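You operate a simulated robot arm through the tools that you are given. There is no shell and no other tool. Be economical: measure what you need, move in short steps, check, and stop when the job is done.

You are at the controls of a simulated robot arm. One attempt, no reset.

Task
Plug the pump in, prime it, switch it on and open the blue valve.
Fine: plug in and three strokes of the yellow plunger before the switch.

The check looks at the end state, three seconds after you hand in, the way a careful person would. Anything else that was tipped, shoved, dropped, spilled or broken makes it a failure.

Robot
A 6-joint arm with a fingered hand, fixed in place. Base frame: the origin is at the foot of the arm, x ahead of it, y to its left, z up. Lengths are in mm, angles in degrees, forces in N, time in s.
With the tool pointing down near the work surface it reaches from about 340 to 760 mm from the base axis. Its first joint turns from -166.0 to 166.0 degrees. Payload 4 kg.
The TCP is the grasp point between the finger pads, 26 mm short of the fingertips. In the tool frame z runs along the fingers and y along their closing line. The gripper opens to 148 mm. The gripper's body begins 73 mm behind the TCP. The gripper is a hand of 3 fingers: y runs from the thumb to the fingers, the wrist lies at [0, 0, -239] in the tool frame, and closing takes about 1.5 s.
Orientation is told as [roll, pitch, yaw] about the base's x, y, z axes, in that order, counted from this pose: with the fingers straight down and closing along the base's y, the tool's x points along the base's -x, its y along +y and its z along -z.

Tools
- The arm moves only by the tool step_arm. Its argument "motion" is a list of rows, each an object of numbers (a shift or turn left out is 0, a gripper value left out holds the last): "ax", "ay", "az": the turn, a rotation vector about the tool's x, y, z in units of 45 degrees (1.0 is 45 degrees); "x", "y", "z": the shift along the tool's x, y, z in units of 100 mm (1.0 is 100 mm). In form: [{"ax": .., "ay": .., "az": .., "x": .., "y": .., "z": ..}, ...]. A call has 1 to 8 rows; each row is the pose to reach, as a shift and turn from the pose commanded when the call began, along the tool's axes at that moment. "jaw" is the gripper command, from -1 (fully open) to 1 (shut), values between in proportion, set as the call begins (left out, the last holds). A call with a number of a shift or a turn outside -1 to 1 is refused whole. Rows are played at 5 a second. More than 50 mm and 8.6 degrees between two rows, or a gripper value outside its range, and nothing of the call is played. A pose out of reach is approached as far as the arm can. The call stops where the force on the tool passes 50 N (or 10 N more than at its start, if that is more) or the arm is blocked; 0.2 s more then pass. Each finger travels about 153 mm/s and halts on what it meets, pressing with about 24 N; the grip force reading is that of the motor and also rises with nothing between the fingers. The clock runs only during rows and for 0.2 s after the last one: add rows that repeat a pose to give the fingers time. It gives the time, the measured TCP pose, the force on the tool (base axes), the opening and the grip force at its end, in the units of the frame above (readings bear some noise), with the torque about the TCP (base axes, N m) and any sound that the robot's microphone picked up.
- Cameras (640 x 400 px; columns grow to the right, rows downward): "scene" is fixed at [49.4, -498.1, 1647.7]; the picture's right is [0.55, -0.83, 0.00], its down [-0.56, -0.37, -0.74] and it looks along [0.61, 0.41, -0.68] (base axes); focal length 320 px, centre (320, 200). "wrist" rides on the gripper at [68, -39, -90] in the tool frame; the picture's right is [0.50, 0.87, 0.00], its down [-0.65, 0.38, -0.65] and it looks along [-0.57, 0.33, 0.76] (tool axes); focal length 222 px, centre (320, 200). There is no depth. A picture from a camera that has moved, and an enlarged one, comes with that camera's place and axes in the base frame and with its lens.
- capture(camera): a new picture of that camera. It takes no simulated time.
- move_column(by): slides the trunk up (or, below 0, down) by that many mm; the arm rides with it, the base frame stays. It gives what a move gives, with no picture.
- set_fingers(finger1, finger2, thumb_bend): sets how far each is bent, from 0 (flat) to 1 (curled in); at 0.3 the hand is open as for a grip, at 0.7 the pads meet at the TCP. One left out holds its place. A second passes; each finger stops where it meets its share of the squeeze, and holds until it gets a number again. A gripper value or a shape takes the hand back. It gives what a move gives, with no picture; readings hold the bend of each and the force on the fingers (four entries, about 0 where the hand has none), thumb and palm.
- grasp_type(shape): the hand has 3 fingers and takes this shape, open, in about a second: jaw (thumb against the fingers, like two jaws); tri (thumb and two fingers); tip (a fingertip pinch); poke (one finger out to press); point (the index stretched); flat (the hand flat); cup (the hand cupped); fist (a fist). The gripper value then closes the fingers along that shape, each until it touches; the sizes above hold for jaw. It gives what a move gives, with no picture.
- enlarge(camera, box): a new picture of the part [left, top, right, bottom] of that camera's present view, enlarged. It takes no simulated time.
- finish_job(): hands the job in; it is judged then, once.

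Go step by step. Nothing tells you positions but the pictures and the camera data: compare them with the known pose of the tool, close in by small moves and look again before you grip or let go. The budget is 120 turns and 76 pictures, counting those below and the enlarged ones. Unless the task says otherwise, let go and move clear before handing in, and close with one line.

The tools are called as a command line: name --argument value ..., lists and objects as JSON in quotes. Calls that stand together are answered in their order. step_arm: Moves the arm, as the interface text tells. Its arguments: {"type":"object","properties":{"motion":{"type":"array","items":{"type":"object","properties":{"ax":{"type":"number"},"ay":{"type":"number"},"az":{"type":"number"},"x":{"type":"number"},"y":{"type":"number"},"z":{"type":"number"}}}},"jaw":{"type":"number"}},"required":["motion"]} The other tools are called the same way: move_column (by) slides the trunk up or down; grasp_type (shape) gives the hand a shape; set_fingers (finger1, finger2, thumb_bend) moves the fingers one by one; capture (camera) takes a picture; enlarge (camera, box) takes an enlarged picture of a part of a camera's view; finish_job () hands the job in.

At the start:

```text
t: 0.0
eef_pos: [441.0, 68.1, 1268.2]
tool_rot: [0.2, 0.0, -0.1]
force: [-1.0, 1.4, -0.2]
ft_torque: [0.01, 0.01, 0.01]
opening: 148.0
grasp_force: 0.0
shape: jaw
bend: [0.3, 0.3, 0.3]
finger forces: [0.0, 0.1, 0.0, 0.0, 0.0, 0.0]
trunk travel left (down, up): [-525.0, 65.0]
```

scene: 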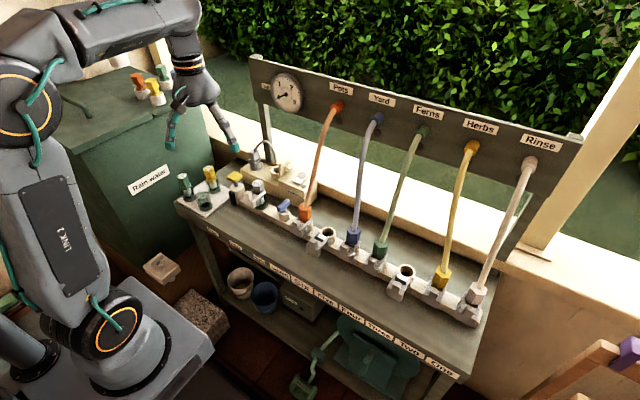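
wrist: 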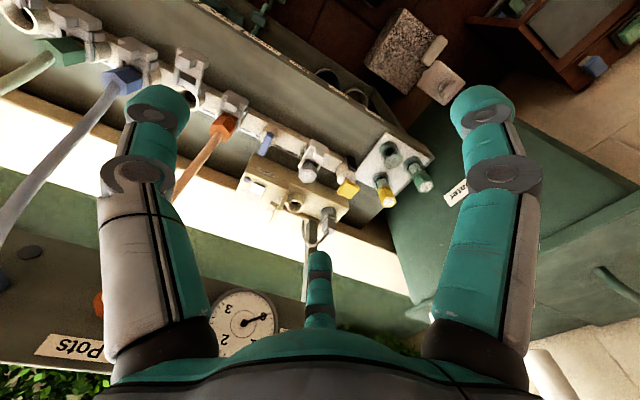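

I see a bench with a manifold of hoses, a pump-like block on the left end and some coloured plugs and knobs. I'll enlarge the scene before moving.

enlarge --camera "scene" --box '[165, 130, 325, 230]'

enlarge --camera "scene" --box '[270, 180, 500, 325]'

enlarge --camera "scene" --box '[180, 210, 500, 400]'

enlarge --camera "wrist" --box '[180, 80, 460, 260]'

```text
4.00 times, centred on (245, 180) of scene
camera zoom: at [49.4, -498.1, 1647.7], right [0.55, -0.83, 0.0], down [-0.56, -0.37, -0.74], along [0.61, 0.41, -0.68], focal length 1280 px, centre (620, 280)
```

zoom: 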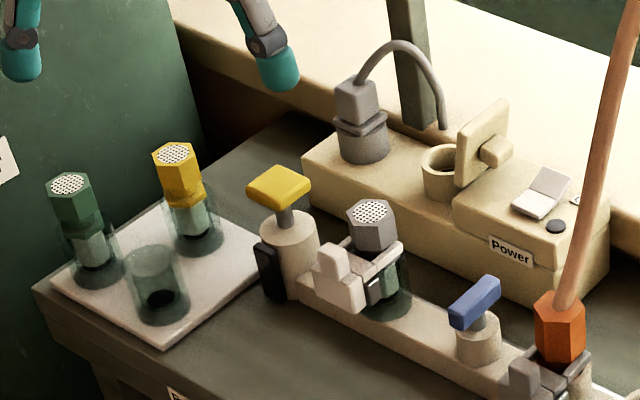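

```text
2.76 times, centred on (385, 252) of scene
camera zoom: at [49.4, -498.1, 1647.7], right [0.55, -0.83, 0.0], down [-0.56, -0.37, -0.74], along [0.61, 0.41, -0.68], focal length 882 px, centre (141, 55)
```

zoom: 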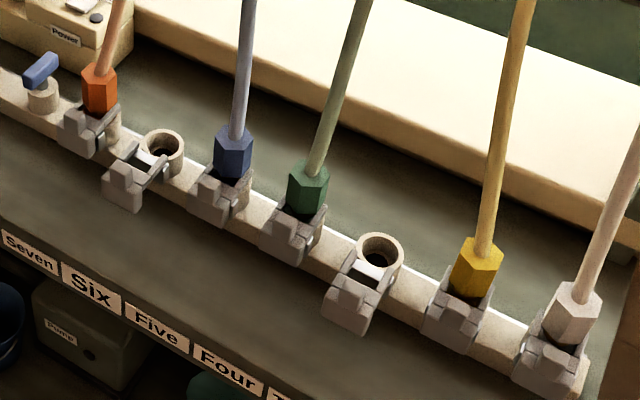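

```text
2.00 times, centred on (340, 305) of scene
camera zoom: at [49.4, -498.1, 1647.7], right [0.55, -0.83, 0.0], down [-0.56, -0.37, -0.74], along [0.61, 0.41, -0.68], focal length 640 px, centre (280, -10)
```

zoom: 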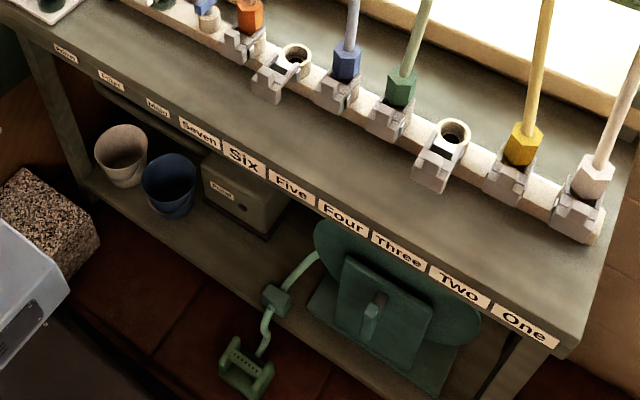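

```text
2.22 times, centred on (320, 170) of wrist
camera zoom: at [374.6, 29.0, 1358.5], right [-0.5, 0.87, 0.0], down [0.66, 0.38, 0.65], along [0.57, 0.33, -0.76], focal length 494 px, centre (320, 267)
```

zoom: 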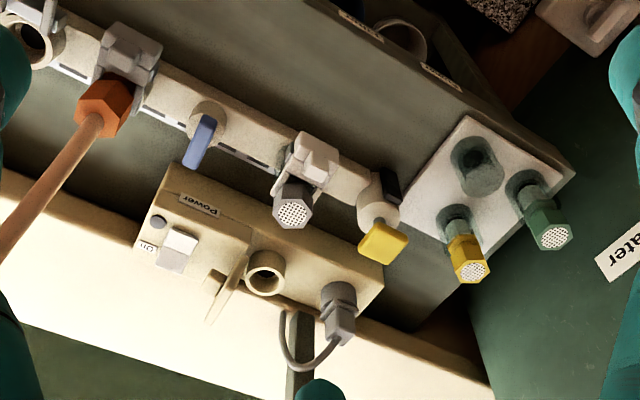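

Triangulating puts the grey plug in its holder near [746, 272, 950]. The yellow plunger, filters, blue lever and power box are all nearby. I'll move in for a better wrist view.

step_arm --motion '[{"x": -0.25, "y": 0.15, "z": 0.27}, {"x": -0.5, "y": 0.3, "z": 0.53}, {"x": -0.75, "y": 0.45, "z": 0.8}]'

step_arm --motion '[{"x": -0.25, "y": 0.15, "z": 0.27}, {"x": -0.5, "y": 0.3, "z": 0.53}, {"x": -0.73, "y": 0.45, "z": 0.8}]'

capture --camera "wrist"

```text
t: 0.8
eef_pos: [518.3, 113.1, 1186.5]
tool_rot: [0.1, 0.0, -0.1]
force: [-1.3, -0.4, 0.6]
ft_torque: [-0.01, -0.03, 0.04]
opening: 148.0
grasp_force: 0.1
shape: jaw
bend: [0.3, 0.3, 0.3]
finger forces: [0.1, 0.1, 0.1, 0.1, 0.0, 0.0]
trunk travel left (down, up): [-525.0, 65.0]
```

```text
t: 1.6
eef_pos: [590.8, 159.5, 1108.1]
tool_rot: [0.1, -0.2, -0.1]
force: [0.4, 0.5, -0.7]
ft_torque: [-0.03, -0.03, 0.06]
opening: 147.8
grasp_force: 0.1
shape: jaw
bend: [0.3, 0.3, 0.3]
finger forces: [0.1, 0.0, 0.0, 0.0, 0.1, 0.0]
trunk travel left (down, up): [-525.0, 65.0]
```

```text
69 pictures are left
camera wrist: at [523.9, 120.4, 1197.5], right [-0.5, 0.87, 0.0], down [0.65, 0.38, 0.66], along [0.57, 0.33, -0.76], focal length 222 px, centre (320, 200)
```

wrist: 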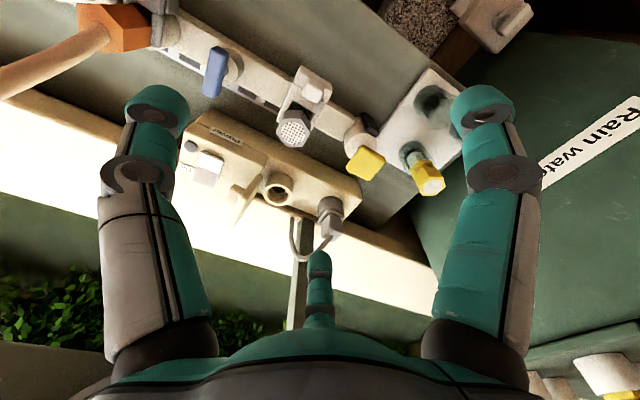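

The wrist view shows the plug, socket with flap, switch, plunger and blue lever. I'll check the hand's geometry in the scene view, and the details from here.

enlarge --camera "scene" --box '[180, 100, 340, 200]'

enlarge --camera "wrist" --box '[180, 90, 380, 215]'

enlarge --camera "wrist" --box '[180, 140, 360, 260]'

```text
4.00 times, centred on (260, 150) of scene
camera zoom: at [49.4, -498.1, 1647.7], right [0.55, -0.83, 0.0], down [-0.56, -0.37, -0.74], along [0.61, 0.41, -0.68], focal length 1280 px, centre (560, 400)
```

zoom: 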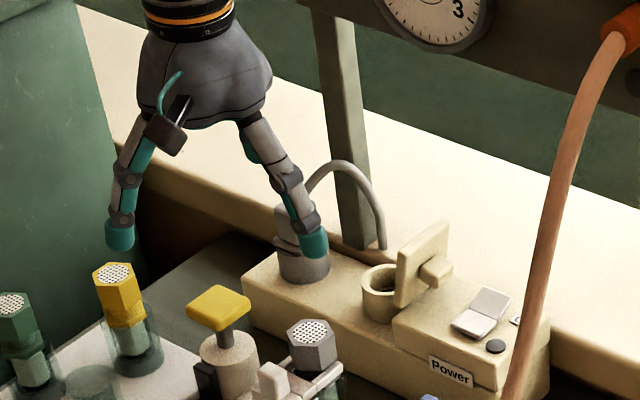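

```text
3.20 times, centred on (280, 152) of wrist
camera zoom: at [523.9, 120.4, 1197.5], right [-0.5, 0.87, 0.0], down [0.65, 0.38, 0.66], along [0.57, 0.33, -0.76], focal length 711 px, centre (448, 352)
```

zoom: 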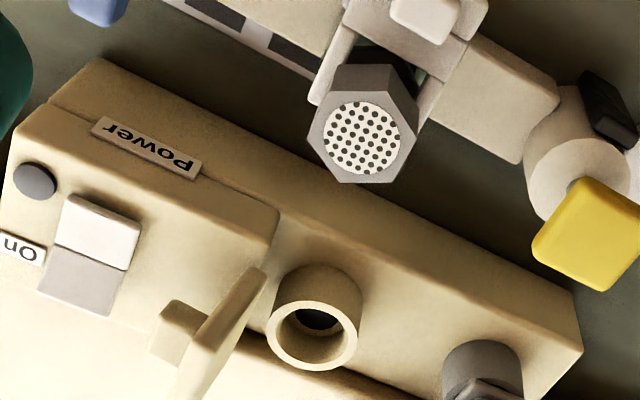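

```text
3.33 times, centred on (270, 200) of wrist
camera zoom: at [523.9, 120.4, 1197.5], right [-0.5, 0.87, 0.0], down [0.65, 0.38, 0.66], along [0.57, 0.33, -0.76], focal length 740 px, centre (487, 200)
```

zoom: 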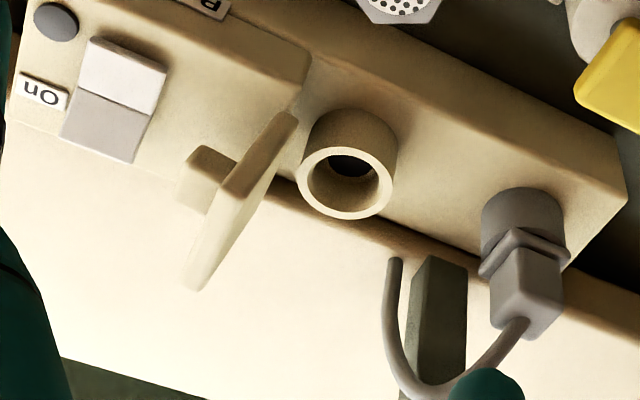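

Estimated positions are plug flange [760,280,908], socket rim [764,177,906], rocker [766,65,913], plunger [631,257,926] and blue lever [635,40,895]. Next I'll check how the fingers close, in free air.

step_arm --motion '[{}, {}, {}, {}, {}, {}, {}]' --jaw 0.6

capture --camera "wrist"

enlarge --camera "scene" --box '[180, 80, 340, 180]'

grasp_type --shape "tip"

capture --camera "wrist"

grasp_type --shape "poke"

capture --camera "wrist"

enlarge --camera "scene" --box '[180, 80, 340, 180]'

```text
t: 3.2
eef_pos: [590.1, 159.1, 1108.1]
tool_rot: [0.1, -0.1, 0.0]
force: [0.1, -0.6, -0.1]
ft_torque: [-0.02, 0.0, 0.0]
opening: 29.7
grasp_force: 0.1
shape: jaw
bend: [0.75, 0.75, 0.7]
finger forces: [0.1, 0.1, 0.1, 0.0, 0.0, 0.0]
trunk travel left (down, up): [-525.0, 65.0]
```

```text
65 pictures are left
camera wrist: at [523.4, 120.0, 1197.7], right [-0.5, 0.87, 0.0], down [0.66, 0.38, 0.65], along [0.57, 0.33, -0.76], focal length 222 px, centre (320, 200)
```

wrist: 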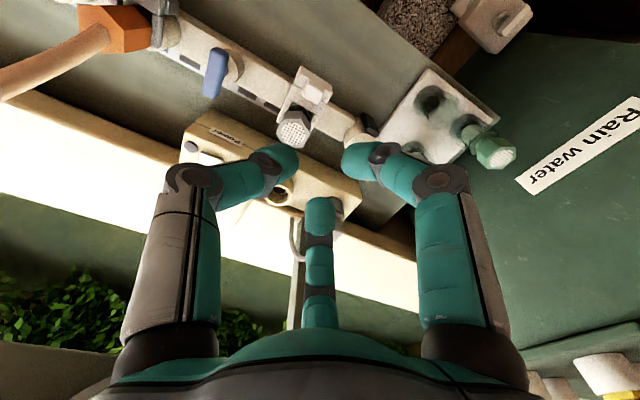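

```text
4.00 times, centred on (260, 130) of scene
camera zoom: at [49.4, -498.1, 1647.7], right [0.55, -0.83, 0.0], down [-0.56, -0.37, -0.74], along [0.61, 0.41, -0.68], focal length 1280 px, centre (560, 480)
```

zoom: 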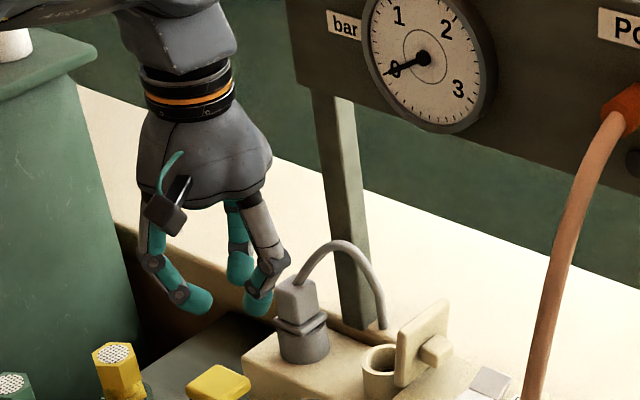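

```text
t: 4.1
eef_pos: [590.4, 158.9, 1107.6]
tool_rot: [0.0, 0.0, -0.1]
force: [-0.3, -0.2, -0.5]
ft_torque: [-0.02, 0.0, -0.02]
opening: 147.9
grasp_force: 0.0
shape: tip
bend: [0.3, 0.3, 0.3]
finger forces: [0.0, 0.0, 0.0, 0.0, 0.0, 0.1]
trunk travel left (down, up): [-525.0, 65.0]
```

```text
63 pictures are left
camera wrist: at [523.4, 120.0, 1197.6], right [-0.5, 0.87, 0.0], down [0.66, 0.38, 0.65], along [0.57, 0.33, -0.76], focal length 222 px, centre (320, 200)
```

wrist: 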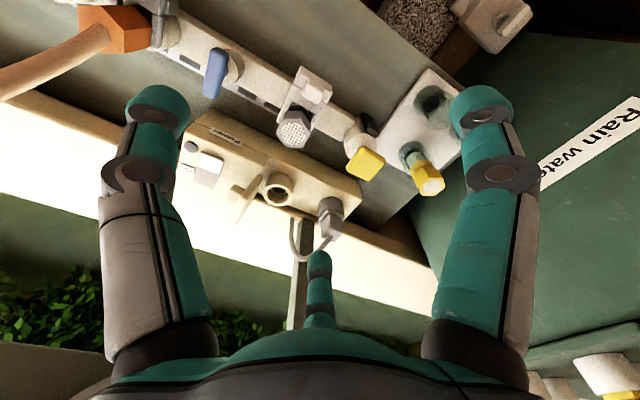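

```text
t: 5.0
eef_pos: [590.2, 159.1, 1107.6]
tool_rot: [0.0, -0.1, -0.1]
force: [0.0, 0.1, -0.3]
ft_torque: [0.02, -0.01, 0.02]
opening: 0.0
grasp_force: 0.1
shape: poke
bend: [1.0, 1.0, 0.4]
finger forces: [0.1, 0.0, 0.0, 0.0, 0.0, 0.0]
trunk travel left (down, up): [-525.0, 65.0]
```

```text
62 pictures are left
camera wrist: at [523.4, 120.0, 1197.6], right [-0.5, 0.87, 0.0], down [0.66, 0.38, 0.65], along [0.57, 0.33, -0.76], focal length 222 px, centre (320, 200)
```

wrist: 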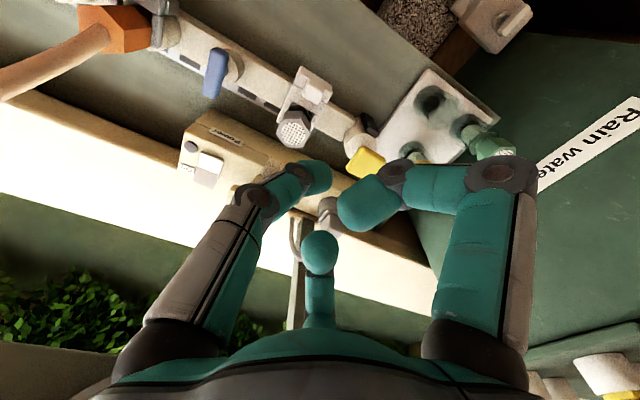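

```text
4.00 times, centred on (260, 130) of scene
camera zoom: at [49.4, -498.1, 1647.7], right [0.55, -0.83, 0.0], down [-0.56, -0.37, -0.74], along [0.61, 0.41, -0.68], focal length 1280 px, centre (560, 480)
```

zoom: 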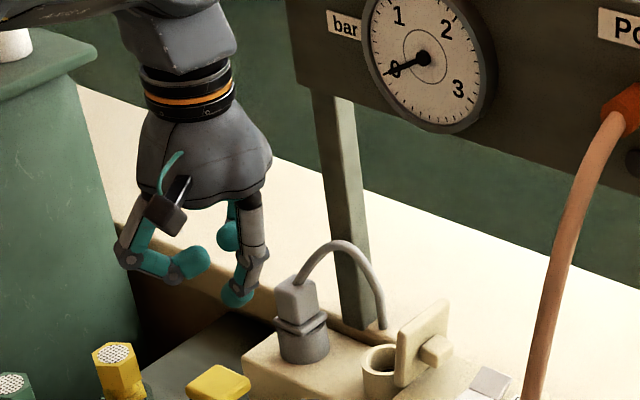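

The poke shape puts the thumb tip on the tool axis about 25 mm past the TCP, and the jaw closes as a three-point grip. The board overhead and the standing lid mean a tilted approach with yaw −45° for the plug, so I'll turn there now.

grasp_type --shape "jaw"

step_arm --motion '[{"az": 0.1667}, {"az": 0.3333}, {"az": 0.5}, {"az": 0.6667}, {"az": 0.8333}, {"az": 1.0}]'

step_arm --motion '[{"ax": -0.131, "ay": -0.131}, {"ax": -0.262, "ay": -0.262}, {"ax": -0.393, "ay": -0.393}]'

```text
t: 5.9
eef_pos: [590.6, 159.8, 1107.1]
tool_rot: [0.0, 0.1, -0.1]
force: [-0.3, -0.5, -0.4]
ft_torque: [0.0, 0.07, -0.03]
opening: 147.9
grasp_force: 0.1
shape: jaw
bend: [0.3, 0.3, 0.3]
finger forces: [0.1, 0.0, 0.0, 0.0, 0.1, 0.0]
trunk travel left (down, up): [-525.0, 65.0]
```

```text
t: 7.3
eef_pos: [590.3, 158.4, 1110.8]
tool_rot: [0.1, 0.1, -45.2]
force: [0.0, 0.0, 0.1]
ft_torque: [-0.02, 0.02, 0.0]
opening: 148.0
grasp_force: 0.0
shape: jaw
bend: [0.3, 0.3, 0.3]
finger forces: [0.0, 0.0, 0.1, 0.1, 0.0, 0.0]
trunk travel left (down, up): [-525.0, 65.0]
```

```text
t: 8.1
eef_pos: [588.7, 157.1, 1108.0]
tool_rot: [18.4, -17.4, -47.9]
force: [0.6, -0.7, 0.4]
ft_torque: [-0.01, 0.0, 0.0]
opening: 148.2
grasp_force: 0.0
shape: jaw
bend: [0.3, 0.3, 0.3]
finger forces: [0.0, 0.0, 0.0, 0.1, 0.0, 0.0]
trunk travel left (down, up): [-525.0, 65.0]
```

Orientation is as planned. I'll move toward the plug, staying high, then look.

step_arm --motion '[{"x": 0.055, "y": 0.31, "z": 0.27}, {"x": 0.11, "y": 0.62, "z": 0.545}]'

step_arm --motion '[{"x": 0.055, "y": 0.31, "z": 0.27}, {"x": 0.11, "y": 0.62, "z": 0.545}]'

capture --camera "wrist"

enlarge --camera "scene" --box '[180, 90, 340, 190]'

```text
t: 8.7
eef_pos: [645.0, 210.1, 1075.4]
tool_rot: [18.2, -17.4, -47.8]
force: [0.0, 0.5, 0.7]
ft_torque: [-0.01, 0.0, -0.01]
opening: 147.9
grasp_force: 0.1
shape: jaw
bend: [0.3, 0.3, 0.3]
finger forces: [0.0, 0.0, 0.0, 0.0, 0.1, 0.1]
trunk travel left (down, up): [-525.0, 65.0]
```

```text
t: 9.3
eef_pos: [701.9, 258.1, 1039.5]
tool_rot: [18.3, -17.3, -47.9]
force: [0.3, 0.4, -0.3]
ft_torque: [-0.05, 0.04, -0.01]
opening: 147.8
grasp_force: 0.1
shape: jaw
bend: [0.3, 0.3, 0.3]
finger forces: [0.0, 0.0, 0.1, 0.1, 0.0, 0.1]
trunk travel left (down, up): [-525.0, 65.0]
```

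```text
60 pictures are left
camera wrist: at [596.7, 279.1, 1088.9], right [0.24, 0.97, 0.11], down [0.39, -0.2, 0.9], along [0.89, -0.17, -0.42], focal length 222 px, centre (320, 200)
```

wrist: 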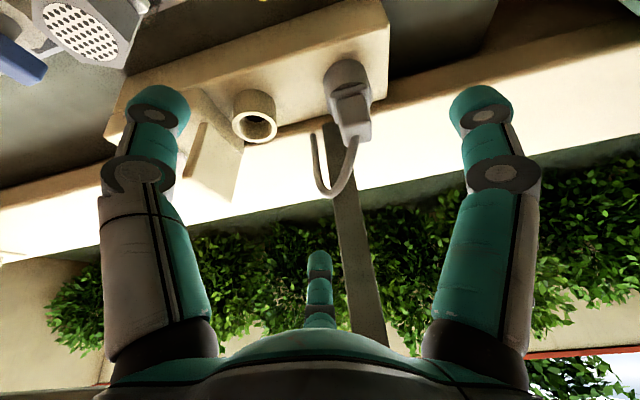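

```text
4.00 times, centred on (260, 140) of scene
camera zoom: at [49.4, -498.1, 1647.7], right [0.55, -0.83, 0.0], down [-0.56, -0.37, -0.74], along [0.61, 0.41, -0.68], focal length 1280 px, centre (560, 440)
```

zoom: 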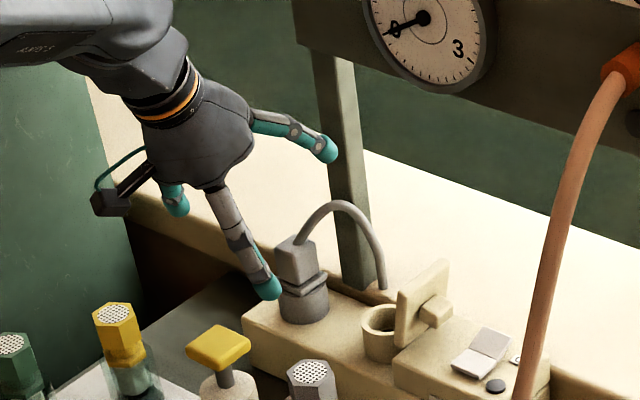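

The reach is good. I'll take a closer look at the plug and the lid.

enlarge --camera "wrist" --box '[170, 40, 400, 200]'

```text
2.50 times, centred on (285, 120) of wrist
camera zoom: at [596.7, 279.1, 1088.9], right [0.24, 0.97, 0.11], down [0.39, -0.2, 0.9], along [0.89, -0.17, -0.42], focal length 555 px, centre (408, 400)
```

zoom: 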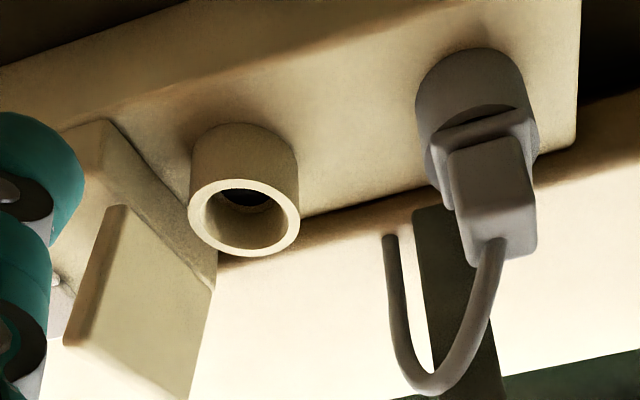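

The body of the plug is about 29 mm square, and the TCP projects to the wrist image centre, which makes a good aiming aid. I'll close to about 70 mm and move to a pre-grasp 60 mm back from the plug.

step_arm --motion '[{}, {}, {}, {}]' --jaw 0.05

step_arm --motion '[{"x": 0.05, "y": 0.15, "z": 0.33}, {"x": 0.1, "y": 0.29, "z": 0.67}]'

capture --camera "wrist"

enlarge --camera "scene" --box '[180, 100, 340, 200]'

```text
t: 10.3
eef_pos: [702.7, 258.2, 1040.7]
tool_rot: [18.3, -17.4, -48.0]
force: [0.3, -1.0, 0.6]
ft_torque: [0.0, -0.01, -0.03]
opening: 70.7
grasp_force: 0.1
shape: jaw
bend: [0.37, 0.37, 0.7]
finger forces: [0.0, 0.0, 0.1, 0.0, 0.1, 0.0]
trunk travel left (down, up): [-525.0, 65.0]
```

```text
t: 10.9
eef_pos: [743.5, 287.3, 984.2]
tool_rot: [18.4, -17.4, -47.9]
force: [-0.7, 0.5, 0.0]
ft_torque: [0.02, 0.0, 0.03]
opening: 70.8
grasp_force: 0.0
shape: jaw
bend: [0.37, 0.37, 0.7]
finger forces: [0.0, 0.1, 0.0, 0.0, 0.1, 0.1]
trunk travel left (down, up): [-525.0, 65.0]
```

```text
57 pictures are left
camera wrist: at [637.2, 308.5, 1033.9], right [0.24, 0.97, 0.11], down [0.38, -0.2, 0.9], along [0.89, -0.17, -0.42], focal length 222 px, centre (320, 200)
```

wrist: 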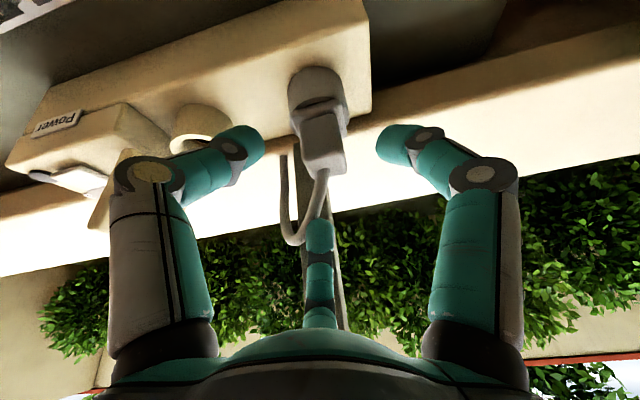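

```text
4.00 times, centred on (260, 150) of scene
camera zoom: at [49.4, -498.1, 1647.7], right [0.55, -0.83, 0.0], down [-0.56, -0.37, -0.74], along [0.61, 0.41, -0.68], focal length 1280 px, centre (560, 400)
```

zoom: 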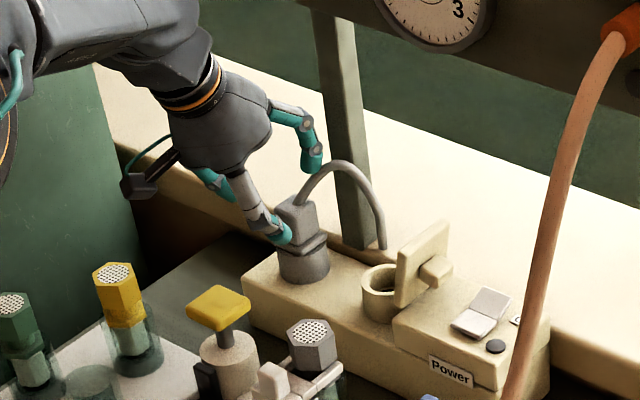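

The tool axis passes through the plug body. The thumb has closed too far in, so I'll set the fingers evenly and enlarge the view to judge the depth.

set_fingers --finger1 0.48 --finger2 0.48 --thumb_bend 0.48

enlarge --camera "wrist" --box '[200, 50, 440, 200]'

```text
t: 11.9
eef_pos: [741.9, 288.3, 984.8]
tool_rot: [18.3, -17.4, -47.8]
force: [0.4, -0.4, -0.8]
ft_torque: [-0.01, 0.01, -0.01]
opening: 68.7
grasp_force: 0.1
shape: fingers
bend: [0.48, 0.48, 0.48]
finger forces: [0.0, 0.0, 0.0, 0.0, 0.0, 0.0]
trunk travel left (down, up): [-525.0, 65.0]
```

```text
2.67 times, centred on (320, 125) of wrist
camera zoom: at [636.6, 308.2, 1034.4], right [0.24, 0.97, 0.11], down [0.39, -0.2, 0.9], along [0.89, -0.17, -0.42], focal length 592 px, centre (320, 400)
```

zoom: 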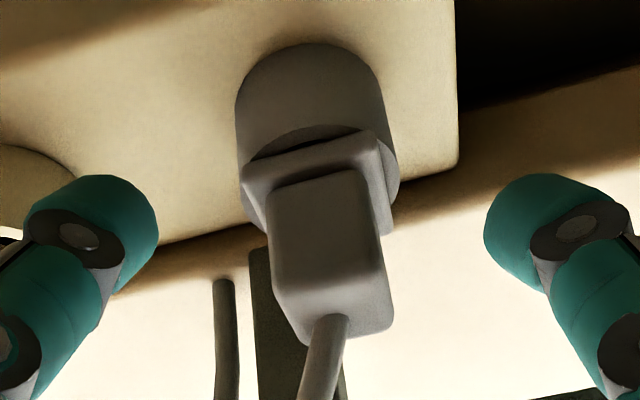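

The plug body spans x 765–796 and y 277–305, with its top at z≈938 and its flange at about 903. I'll advance the TCP to [779,291,936] and look before gripping.

step_arm --motion '[{"x": -0.064, "y": 0.114, "z": 0.2}, {"x": -0.064, "y": 0.114, "z": 0.4}, {"x": -0.064, "y": 0.114, "z": 0.594}]'

capture --camera "wrist"

enlarge --camera "scene" --box '[200, 110, 320, 185]'

```text
t: 12.7
eef_pos: [777.6, 292.3, 939.2]
tool_rot: [18.3, -17.3, -47.9]
force: [-16.3, 0.7, 2.5]
ft_torque: [-0.1, -0.31, -0.26]
opening: 68.9
grasp_force: 8.1
shape: fingers
bend: [0.48, 0.59, 0.48]
finger forces: [0.0, 15.8, 0.0, 0.0, 0.0, 0.0]
trunk travel left (down, up): [-525.0, 65.0]
```

```text
54 pictures are left
camera wrist: at [671.8, 312.6, 988.2], right [0.24, 0.97, 0.11], down [0.39, -0.2, 0.9], along [0.89, -0.17, -0.42], focal length 222 px, centre (320, 200)
```

wrist: 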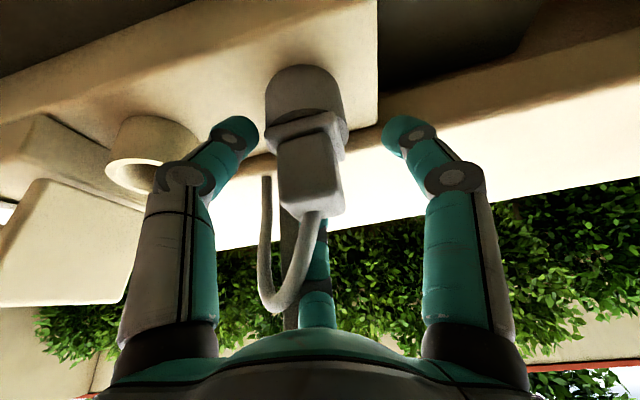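

```text
5.33 times, centred on (260, 148) of scene
camera zoom: at [49.4, -498.1, 1647.7], right [0.55, -0.83, 0.0], down [-0.56, -0.37, -0.74], along [0.61, 0.41, -0.68], focal length 1706 px, centre (640, 480)
```

zoom: 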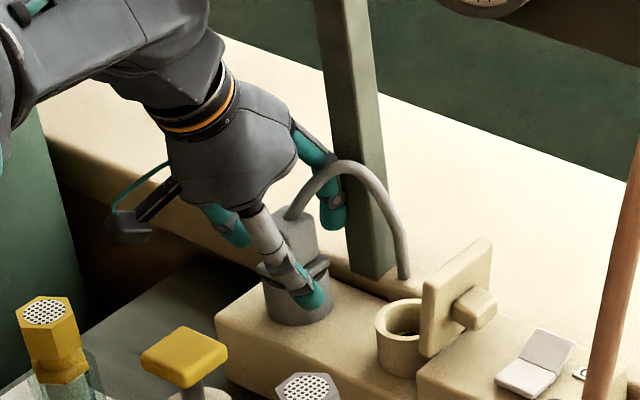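

Finger 2 leans on the rear post, so I'll close around the plug now.

set_fingers --finger1 0.75 --finger2 0.75 --thumb_bend 0.75

capture --camera "wrist"

enlarge --camera "scene" --box '[200, 110, 320, 185]'

```text
t: 13.7
eef_pos: [780.4, 288.5, 939.9]
tool_rot: [18.5, -17.5, -48.0]
force: [1.2, -28.1, 6.2]
ft_torque: [-1.26, 0.03, 0.36]
opening: 31.9
grasp_force: 25.0
shape: fingers
bend: [0.64, 0.74, 0.61]
finger forces: [8.9, 3.4, 0.0, 0.0, 37.1, 0.0]
trunk travel left (down, up): [-525.0, 65.0]
```

```text
52 pictures are left
camera wrist: at [674.3, 309.1, 988.9], right [0.24, 0.97, 0.11], down [0.38, -0.2, 0.9], along [0.89, -0.17, -0.42], focal length 222 px, centre (320, 200)
```

wrist: 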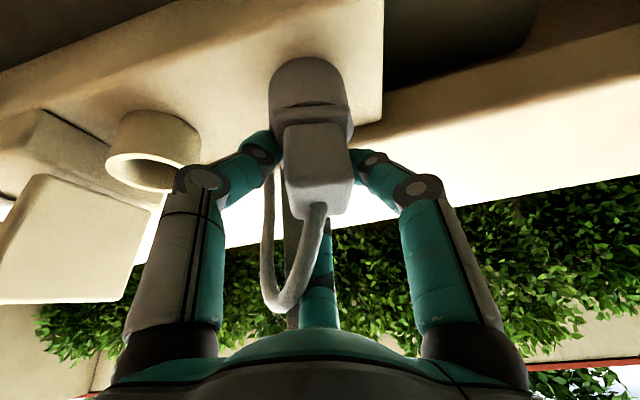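

```text
5.33 times, centred on (260, 148) of scene
camera zoom: at [49.4, -498.1, 1647.7], right [0.55, -0.83, 0.0], down [-0.56, -0.37, -0.74], along [0.61, 0.41, -0.68], focal length 1706 px, centre (640, 480)
```

zoom: 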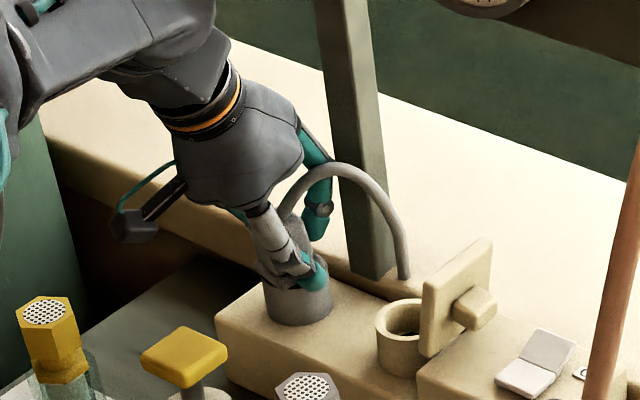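

The grip is on, but the thumb presses harder than finger 1. I'll shift 4 mm toward −y to balance it, then try a small lift.

step_arm --motion '[{"x": -0.028, "y": -0.028}, {"x": -0.028, "y": -0.028}]'

```text
t: 14.3
eef_pos: [779.1, 288.8, 939.2]
tool_rot: [18.4, -17.3, -47.9]
force: [-0.6, -15.9, 6.3]
ft_torque: [-0.7, 0.08, 0.18]
opening: 31.7
grasp_force: 21.8
shape: fingers
bend: [0.64, 0.74, 0.63]
finger forces: [10.6, 5.1, 0.0, 0.1, 28.9, 0.1]
trunk travel left (down, up): [-525.0, 65.0]
```

Better balanced; lifting straight up slowly.

step_arm --motion '[{"x": -0.04, "y": 0.02, "z": -0.09}, {"x": -0.07, "y": 0.05, "z": -0.18}, {"x": -0.1, "y": 0.08, "z": -0.27}, {"x": -0.13, "y": 0.11, "z": -0.363}]'

enlarge --camera "scene" --box '[200, 110, 320, 185]'

capture --camera "wrist"

```text
t: 15.3
eef_pos: [777.2, 286.7, 979.7]
tool_rot: [18.4, -17.5, -47.9]
force: [0.4, -0.7, -0.3]
ft_torque: [-0.01, -0.01, -0.01]
opening: 29.9
grasp_force: 14.7
shape: fingers
bend: [0.62, 0.74, 0.66]
finger forces: [12.8, 4.0, 0.0, 0.0, 13.8, 0.0]
trunk travel left (down, up): [-525.0, 65.0]
```

```text
5.33 times, centred on (260, 148) of scene
camera zoom: at [49.4, -498.1, 1647.7], right [0.55, -0.83, 0.0], down [-0.56, -0.37, -0.74], along [0.61, 0.41, -0.68], focal length 1706 px, centre (640, 480)
```

zoom: 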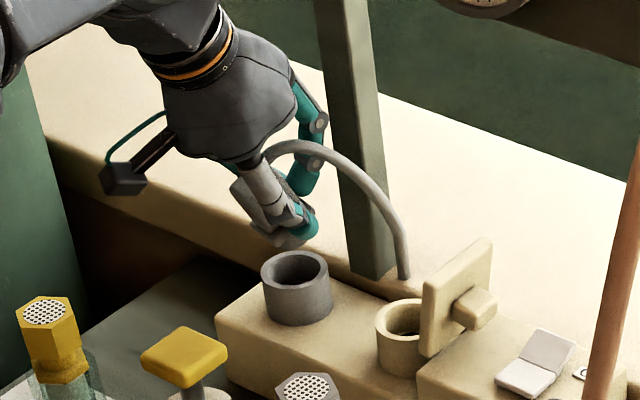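

```text
49 pictures are left
camera wrist: at [672.3, 306.1, 1028.1], right [0.24, 0.97, 0.11], down [0.38, -0.2, 0.9], along [0.89, -0.17, -0.42], focal length 222 px, centre (320, 200)
```

wrist: 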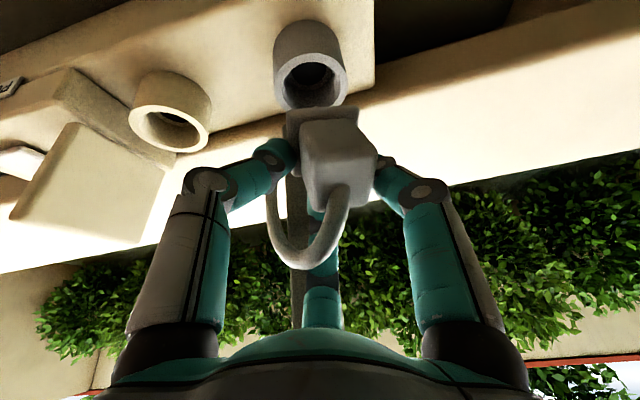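

The plug came out but looks tilted in the grip. I'll look closer.

enlarge --camera "scene" --box '[230, 130, 302, 175]'

enlarge --camera "wrist" --box '[240, 70, 420, 280]'

```text
8.89 times, centred on (266, 152) of scene
camera zoom: at [49.4, -498.1, 1647.7], right [0.55, -0.83, 0.0], down [-0.56, -0.37, -0.74], along [0.61, 0.41, -0.68], focal length 2844 px, centre (800, 622)
```

zoom: 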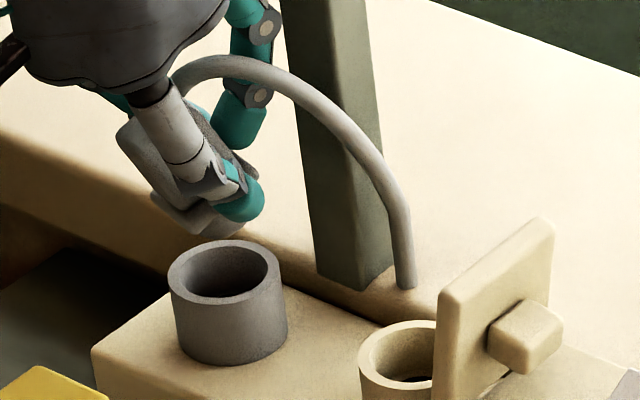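

```text
1.90 times, centred on (330, 175) of wrist
camera zoom: at [672.3, 306.1, 1028.1], right [0.24, 0.97, 0.11], down [0.38, -0.2, 0.9], along [0.89, -0.17, -0.42], focal length 423 px, centre (301, 248)
```

zoom: 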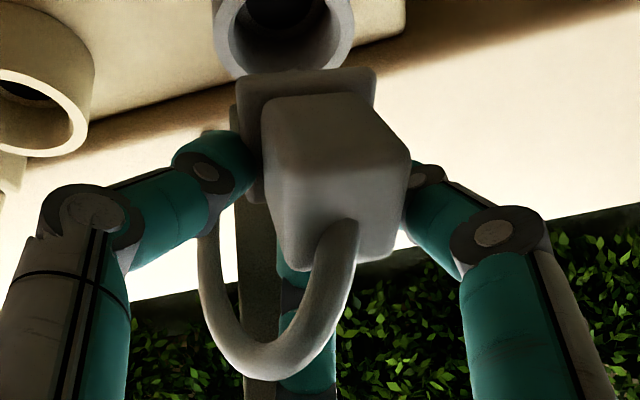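

The plug tipped about 15–20° in the grip because finger 2 pushes high on its rear. I'll shift −x so the peg stays over its cup, lower slightly, and use the cup to set it upright again.

step_arm --motion '[{"x": 0.05, "y": -0.05, "z": 0.03}, {"x": 0.1, "y": -0.1, "z": 0.067}]'

capture --camera "wrist"

enlarge --camera "scene" --box '[230, 130, 302, 175]'

```text
t: 15.9
eef_pos: [768.2, 285.4, 966.5]
tool_rot: [18.3, -17.4, -47.9]
force: [-0.2, 0.6, -1.4]
ft_torque: [-0.03, 0.02, -0.03]
opening: 30.2
grasp_force: 15.4
shape: fingers
bend: [0.62, 0.74, 0.66]
finger forces: [13.0, 4.1, 0.0, 0.1, 13.8, 0.0]
trunk travel left (down, up): [-525.0, 65.0]
```

```text
46 pictures are left
camera wrist: at [662.8, 306.9, 1015.9], right [0.24, 0.97, 0.11], down [0.39, -0.2, 0.9], along [0.89, -0.17, -0.42], focal length 222 px, centre (320, 200)
```

wrist: 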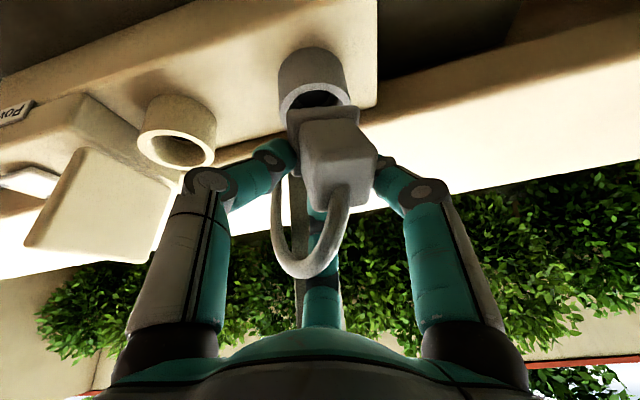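

```text
8.89 times, centred on (266, 152) of scene
camera zoom: at [49.4, -498.1, 1647.7], right [0.55, -0.83, 0.0], down [-0.56, -0.37, -0.74], along [0.61, 0.41, -0.68], focal length 2844 px, centre (800, 622)
```

zoom: 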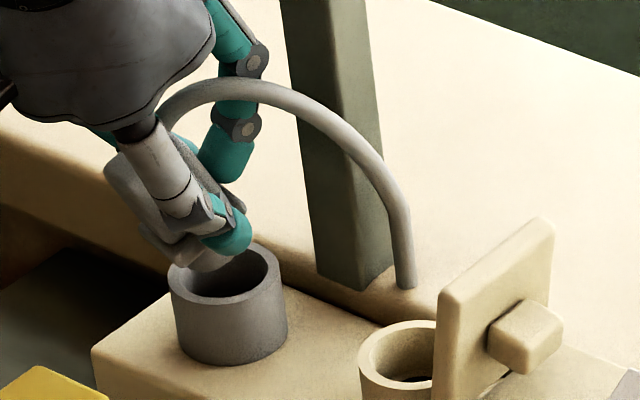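

The plug follows the hand's tilt because finger 2 presses flat on its rear face. I'll lower the peg into its cup, back finger 2 off, and let the cup rotate the plug upright between the thumb and finger 1.

step_arm --motion '[{"x": 0.018, "y": -0.018, "z": 0.054}, {"x": 0.03, "y": -0.03, "z": 0.09}]'

set_fingers --finger2 0.66

enlarge --camera "scene" --box '[230, 130, 302, 175]'

```text
t: 16.5
eef_pos: [769.2, 286.3, 955.5]
tool_rot: [18.3, -17.4, -47.9]
force: [0.1, 0.4, -1.3]
ft_torque: [-0.02, -0.02, 0.0]
opening: 29.9
grasp_force: 15.6
shape: fingers
bend: [0.62, 0.74, 0.66]
finger forces: [12.9, 4.1, 0.0, 0.0, 13.9, 0.1]
trunk travel left (down, up): [-525.0, 65.0]
```

```text
t: 17.5
eef_pos: [769.9, 285.4, 955.9]
tool_rot: [18.4, -17.4, -47.9]
force: [-0.5, 0.3, -0.8]
ft_torque: [0.0, -0.01, 0.02]
opening: 29.9
grasp_force: 13.4
shape: fingers
bend: [0.62, 0.66, 0.67]
finger forces: [13.8, 0.0, 0.1, 0.0, 13.0, 0.0]
trunk travel left (down, up): [-525.0, 65.0]
```

```text
8.89 times, centred on (266, 152) of scene
camera zoom: at [49.4, -498.1, 1647.7], right [0.55, -0.83, 0.0], down [-0.56, -0.37, -0.74], along [0.61, 0.41, -0.68], focal length 2844 px, centre (800, 622)
```

zoom: 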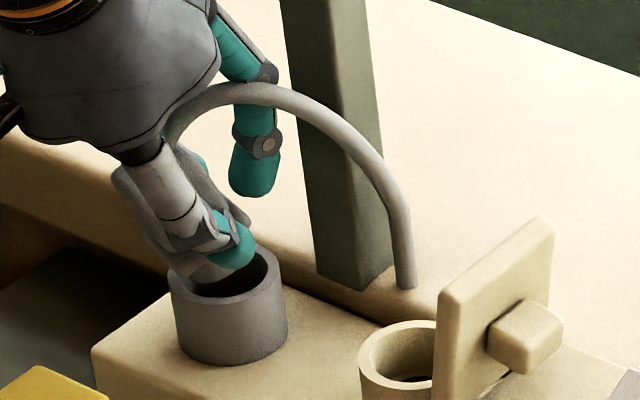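

The plug stays held by the thumb and finger 1. Now I'll move +x and down so the cup wall rights it.

step_arm --motion '[{"x": -0.02, "y": 0.02, "z": 0.07}, {"x": -0.05, "y": 0.05, "z": 0.1}, {"x": -0.08, "y": 0.08, "z": 0.12}]'

enlarge --camera "scene" --box '[230, 130, 302, 175]'

```text
t: 18.3
eef_pos: [783.7, 286.0, 950.7]
tool_rot: [18.4, -17.4, -47.9]
force: [-2.9, -1.6, 2.2]
ft_torque: [-0.03, 0.12, 0.0]
opening: 29.8
grasp_force: 15.5
shape: fingers
bend: [0.62, 0.66, 0.67]
finger forces: [15.3, 0.3, 0.0, 0.1, 15.3, 0.0]
trunk travel left (down, up): [-525.0, 65.0]
```

```text
8.89 times, centred on (266, 152) of scene
camera zoom: at [49.4, -498.1, 1647.7], right [0.55, -0.83, 0.0], down [-0.56, -0.37, -0.74], along [0.61, 0.41, -0.68], focal length 2844 px, centre (800, 622)
```

zoom: 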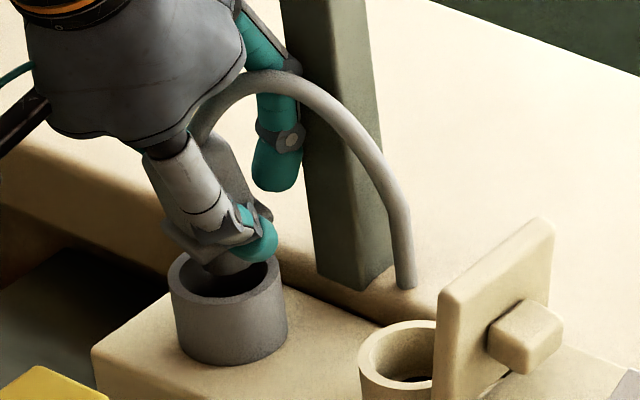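

The plug is righting itself. I'll check with the wrist view.

enlarge --camera "wrist" --box '[220, 40, 420, 240]'

```text
2.00 times, centred on (320, 140) of wrist
camera zoom: at [678.3, 307.5, 999.5], right [0.24, 0.97, 0.11], down [0.38, -0.2, 0.9], along [0.89, -0.17, -0.42], focal length 444 px, centre (320, 320)
```

zoom: 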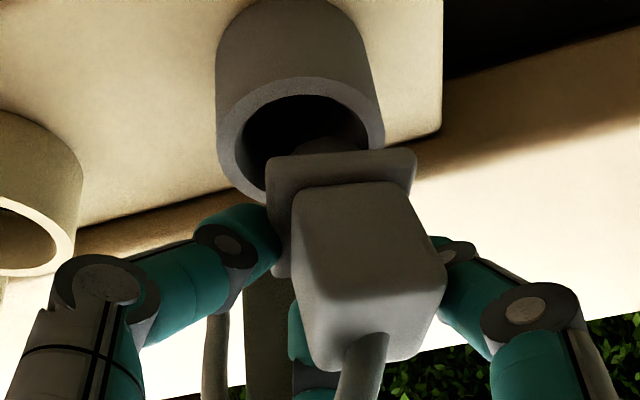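

The plug is now close to upright, and sits about 10 mm to +y of the TCP. I'll lift clear, then back away in −x so finger 2 passes the post.

step_arm --motion '[{"x": -0.024, "y": 0.024, "z": -0.0725}, {"x": -0.048, "y": 0.048, "z": -0.145}, {"x": -0.072, "y": 0.072, "z": -0.22}, {"x": -0.102, "y": 0.102, "z": -0.308}, {"x": -0.022, "y": 0.022, "z": -0.36}, {"x": 0.058, "y": -0.058, "z": -0.414}]'

enlarge --camera "scene" --box '[220, 120, 316, 180]'

capture --camera "wrist"

```text
t: 19.7
eef_pos: [758.3, 289.3, 983.2]
tool_rot: [18.3, -17.4, -47.8]
force: [0.7, -0.6, -0.4]
ft_torque: [-0.02, -0.01, 0.0]
opening: 29.5
grasp_force: 13.7
shape: fingers
bend: [0.62, 0.66, 0.67]
finger forces: [14.6, 0.0, 0.1, 0.0, 13.2, 0.0]
trunk travel left (down, up): [-525.0, 65.0]
```

```text
6.67 times, centred on (268, 150) of scene
camera zoom: at [49.4, -498.1, 1647.7], right [0.55, -0.83, 0.0], down [-0.56, -0.37, -0.74], along [0.61, 0.41, -0.68], focal length 2133 px, centre (667, 533)
```

zoom: 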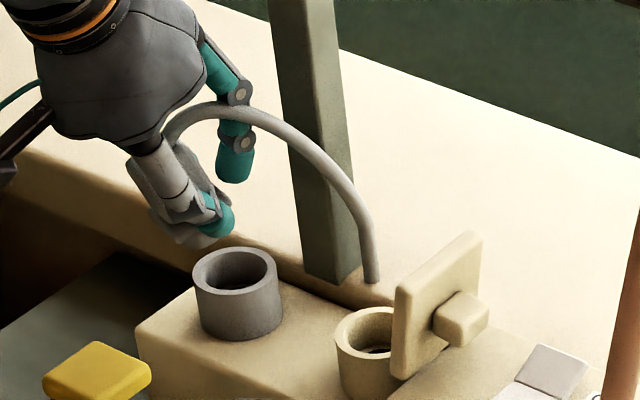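

```text
40 pictures are left
camera wrist: at [652.1, 309.2, 1032.2], right [0.23, 0.97, 0.11], down [0.39, -0.2, 0.9], along [0.89, -0.17, -0.42], focal length 222 px, centre (320, 200)
```

wrist: 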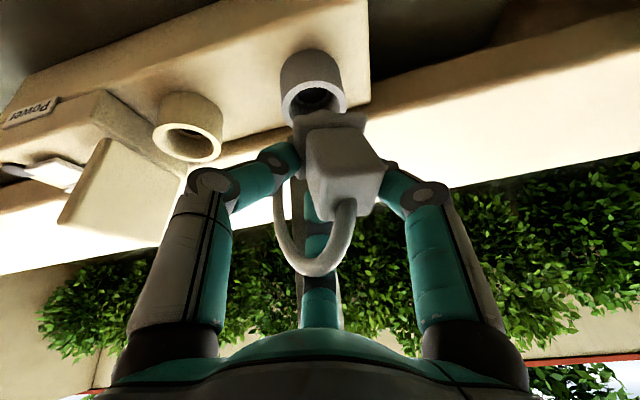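

The plug leans again once free, but the cup trick worked, so I'll do the same at the socket: enter tilted, then push +x and down. I'll traverse toward the socket in stages and watch the force.

step_arm --motion '[{"x": -0.1, "y": -0.1}, {"x": -0.2, "y": -0.2}, {"x": -0.3, "y": -0.3}, {"x": -0.4, "y": -0.4}]'

step_arm --motion '[{"x": -0.1, "y": -0.1}, {"x": -0.2, "y": -0.2}, {"x": -0.3, "y": -0.3}, {"x": -0.38, "y": -0.38}]'

capture --camera "wrist"

enlarge --camera "scene" --box '[230, 120, 326, 180]'

```text
t: 20.7
eef_pos: [757.9, 228.7, 983.2]
tool_rot: [18.3, -17.3, -47.9]
force: [-0.2, 0.2, -1.4]
ft_torque: [-0.01, 0.03, 0.04]
opening: 29.5
grasp_force: 14.6
shape: fingers
bend: [0.62, 0.66, 0.67]
finger forces: [14.6, 0.1, 0.1, 0.1, 13.2, 0.1]
trunk travel left (down, up): [-525.0, 65.0]
```

```text
t: 21.7
eef_pos: [760.2, 176.2, 983.3]
tool_rot: [18.4, -17.3, -47.8]
force: [-1.0, -0.4, 0.0]
ft_torque: [0.03, -0.01, 0.0]
opening: 29.6
grasp_force: 13.3
shape: fingers
bend: [0.62, 0.66, 0.67]
finger forces: [14.6, 0.0, 0.0, 0.1, 13.2, 0.1]
trunk travel left (down, up): [-525.0, 65.0]
```

```text
39 pictures are left
camera wrist: at [653.6, 196.6, 1032.9], right [0.24, 0.97, 0.11], down [0.39, -0.2, 0.9], along [0.89, -0.17, -0.42], focal length 222 px, centre (320, 200)
```

wrist: 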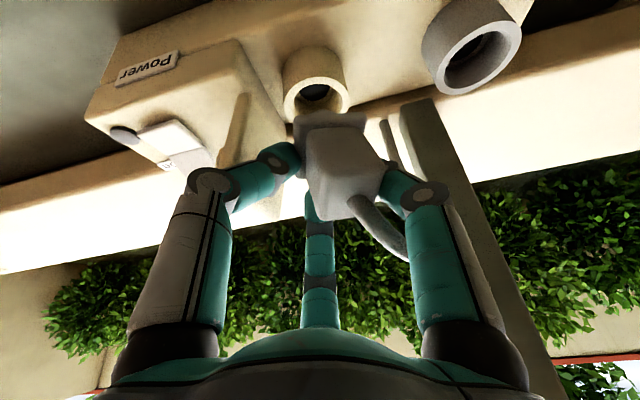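

```text
6.67 times, centred on (278, 150) of scene
camera zoom: at [49.4, -498.1, 1647.7], right [0.55, -0.83, 0.0], down [-0.56, -0.37, -0.74], along [0.61, 0.41, -0.68], focal length 2133 px, centre (600, 533)
```

zoom: 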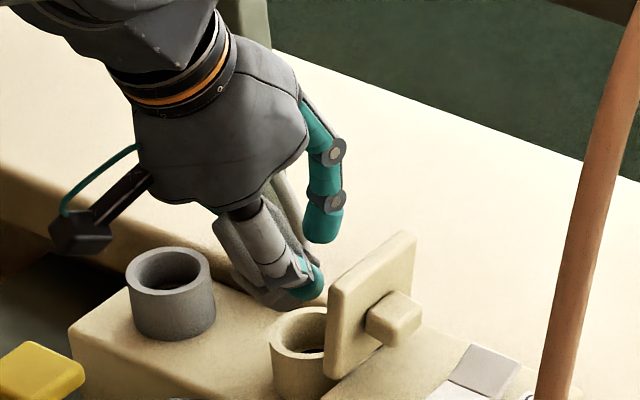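

The cord passes freely and the plug sits over the socket just as it did over its cup. I'll lower slowly to the entry pose.

step_arm --motion '[{"x": -0.007, "y": -0.022, "z": 0.09}, {"x": -0.014, "y": -0.045, "z": 0.18}, {"x": -0.021, "y": -0.067, "z": 0.275}]'

capture --camera "wrist"

enlarge --camera "scene" --box '[242, 135, 314, 180]'

```text
t: 22.5
eef_pos: [767.0, 171.3, 956.3]
tool_rot: [18.4, -17.4, -47.9]
force: [-0.8, 4.0, -0.6]
ft_torque: [0.02, 0.01, -0.12]
opening: 29.6
grasp_force: 16.3
shape: fingers
bend: [0.62, 0.66, 0.67]
finger forces: [15.0, 0.1, 0.1, 0.0, 17.7, 0.1]
trunk travel left (down, up): [-525.0, 65.0]
```

```text
37 pictures are left
camera wrist: at [661.2, 191.8, 1005.7], right [0.23, 0.97, 0.11], down [0.38, -0.2, 0.9], along [0.89, -0.17, -0.42], focal length 222 px, centre (320, 200)
```

wrist: 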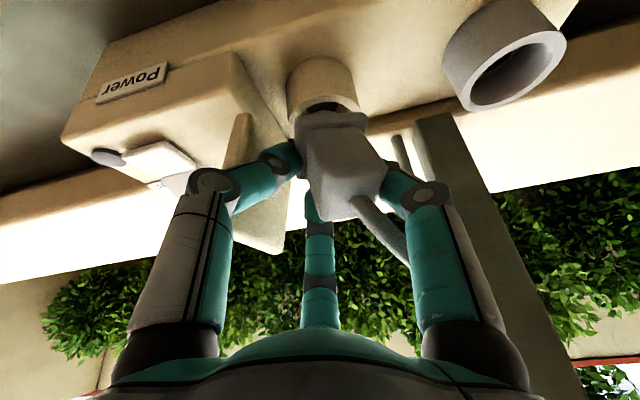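

```text
8.89 times, centred on (278, 158) of scene
camera zoom: at [49.4, -498.1, 1647.7], right [0.55, -0.83, 0.0], down [-0.56, -0.37, -0.74], along [0.61, 0.41, -0.68], focal length 2844 px, centre (693, 578)
```

zoom: 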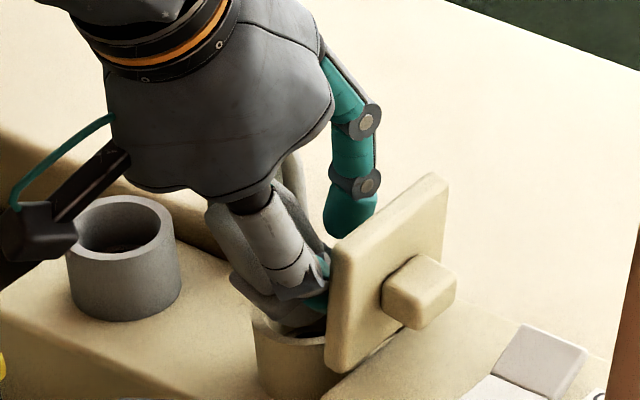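

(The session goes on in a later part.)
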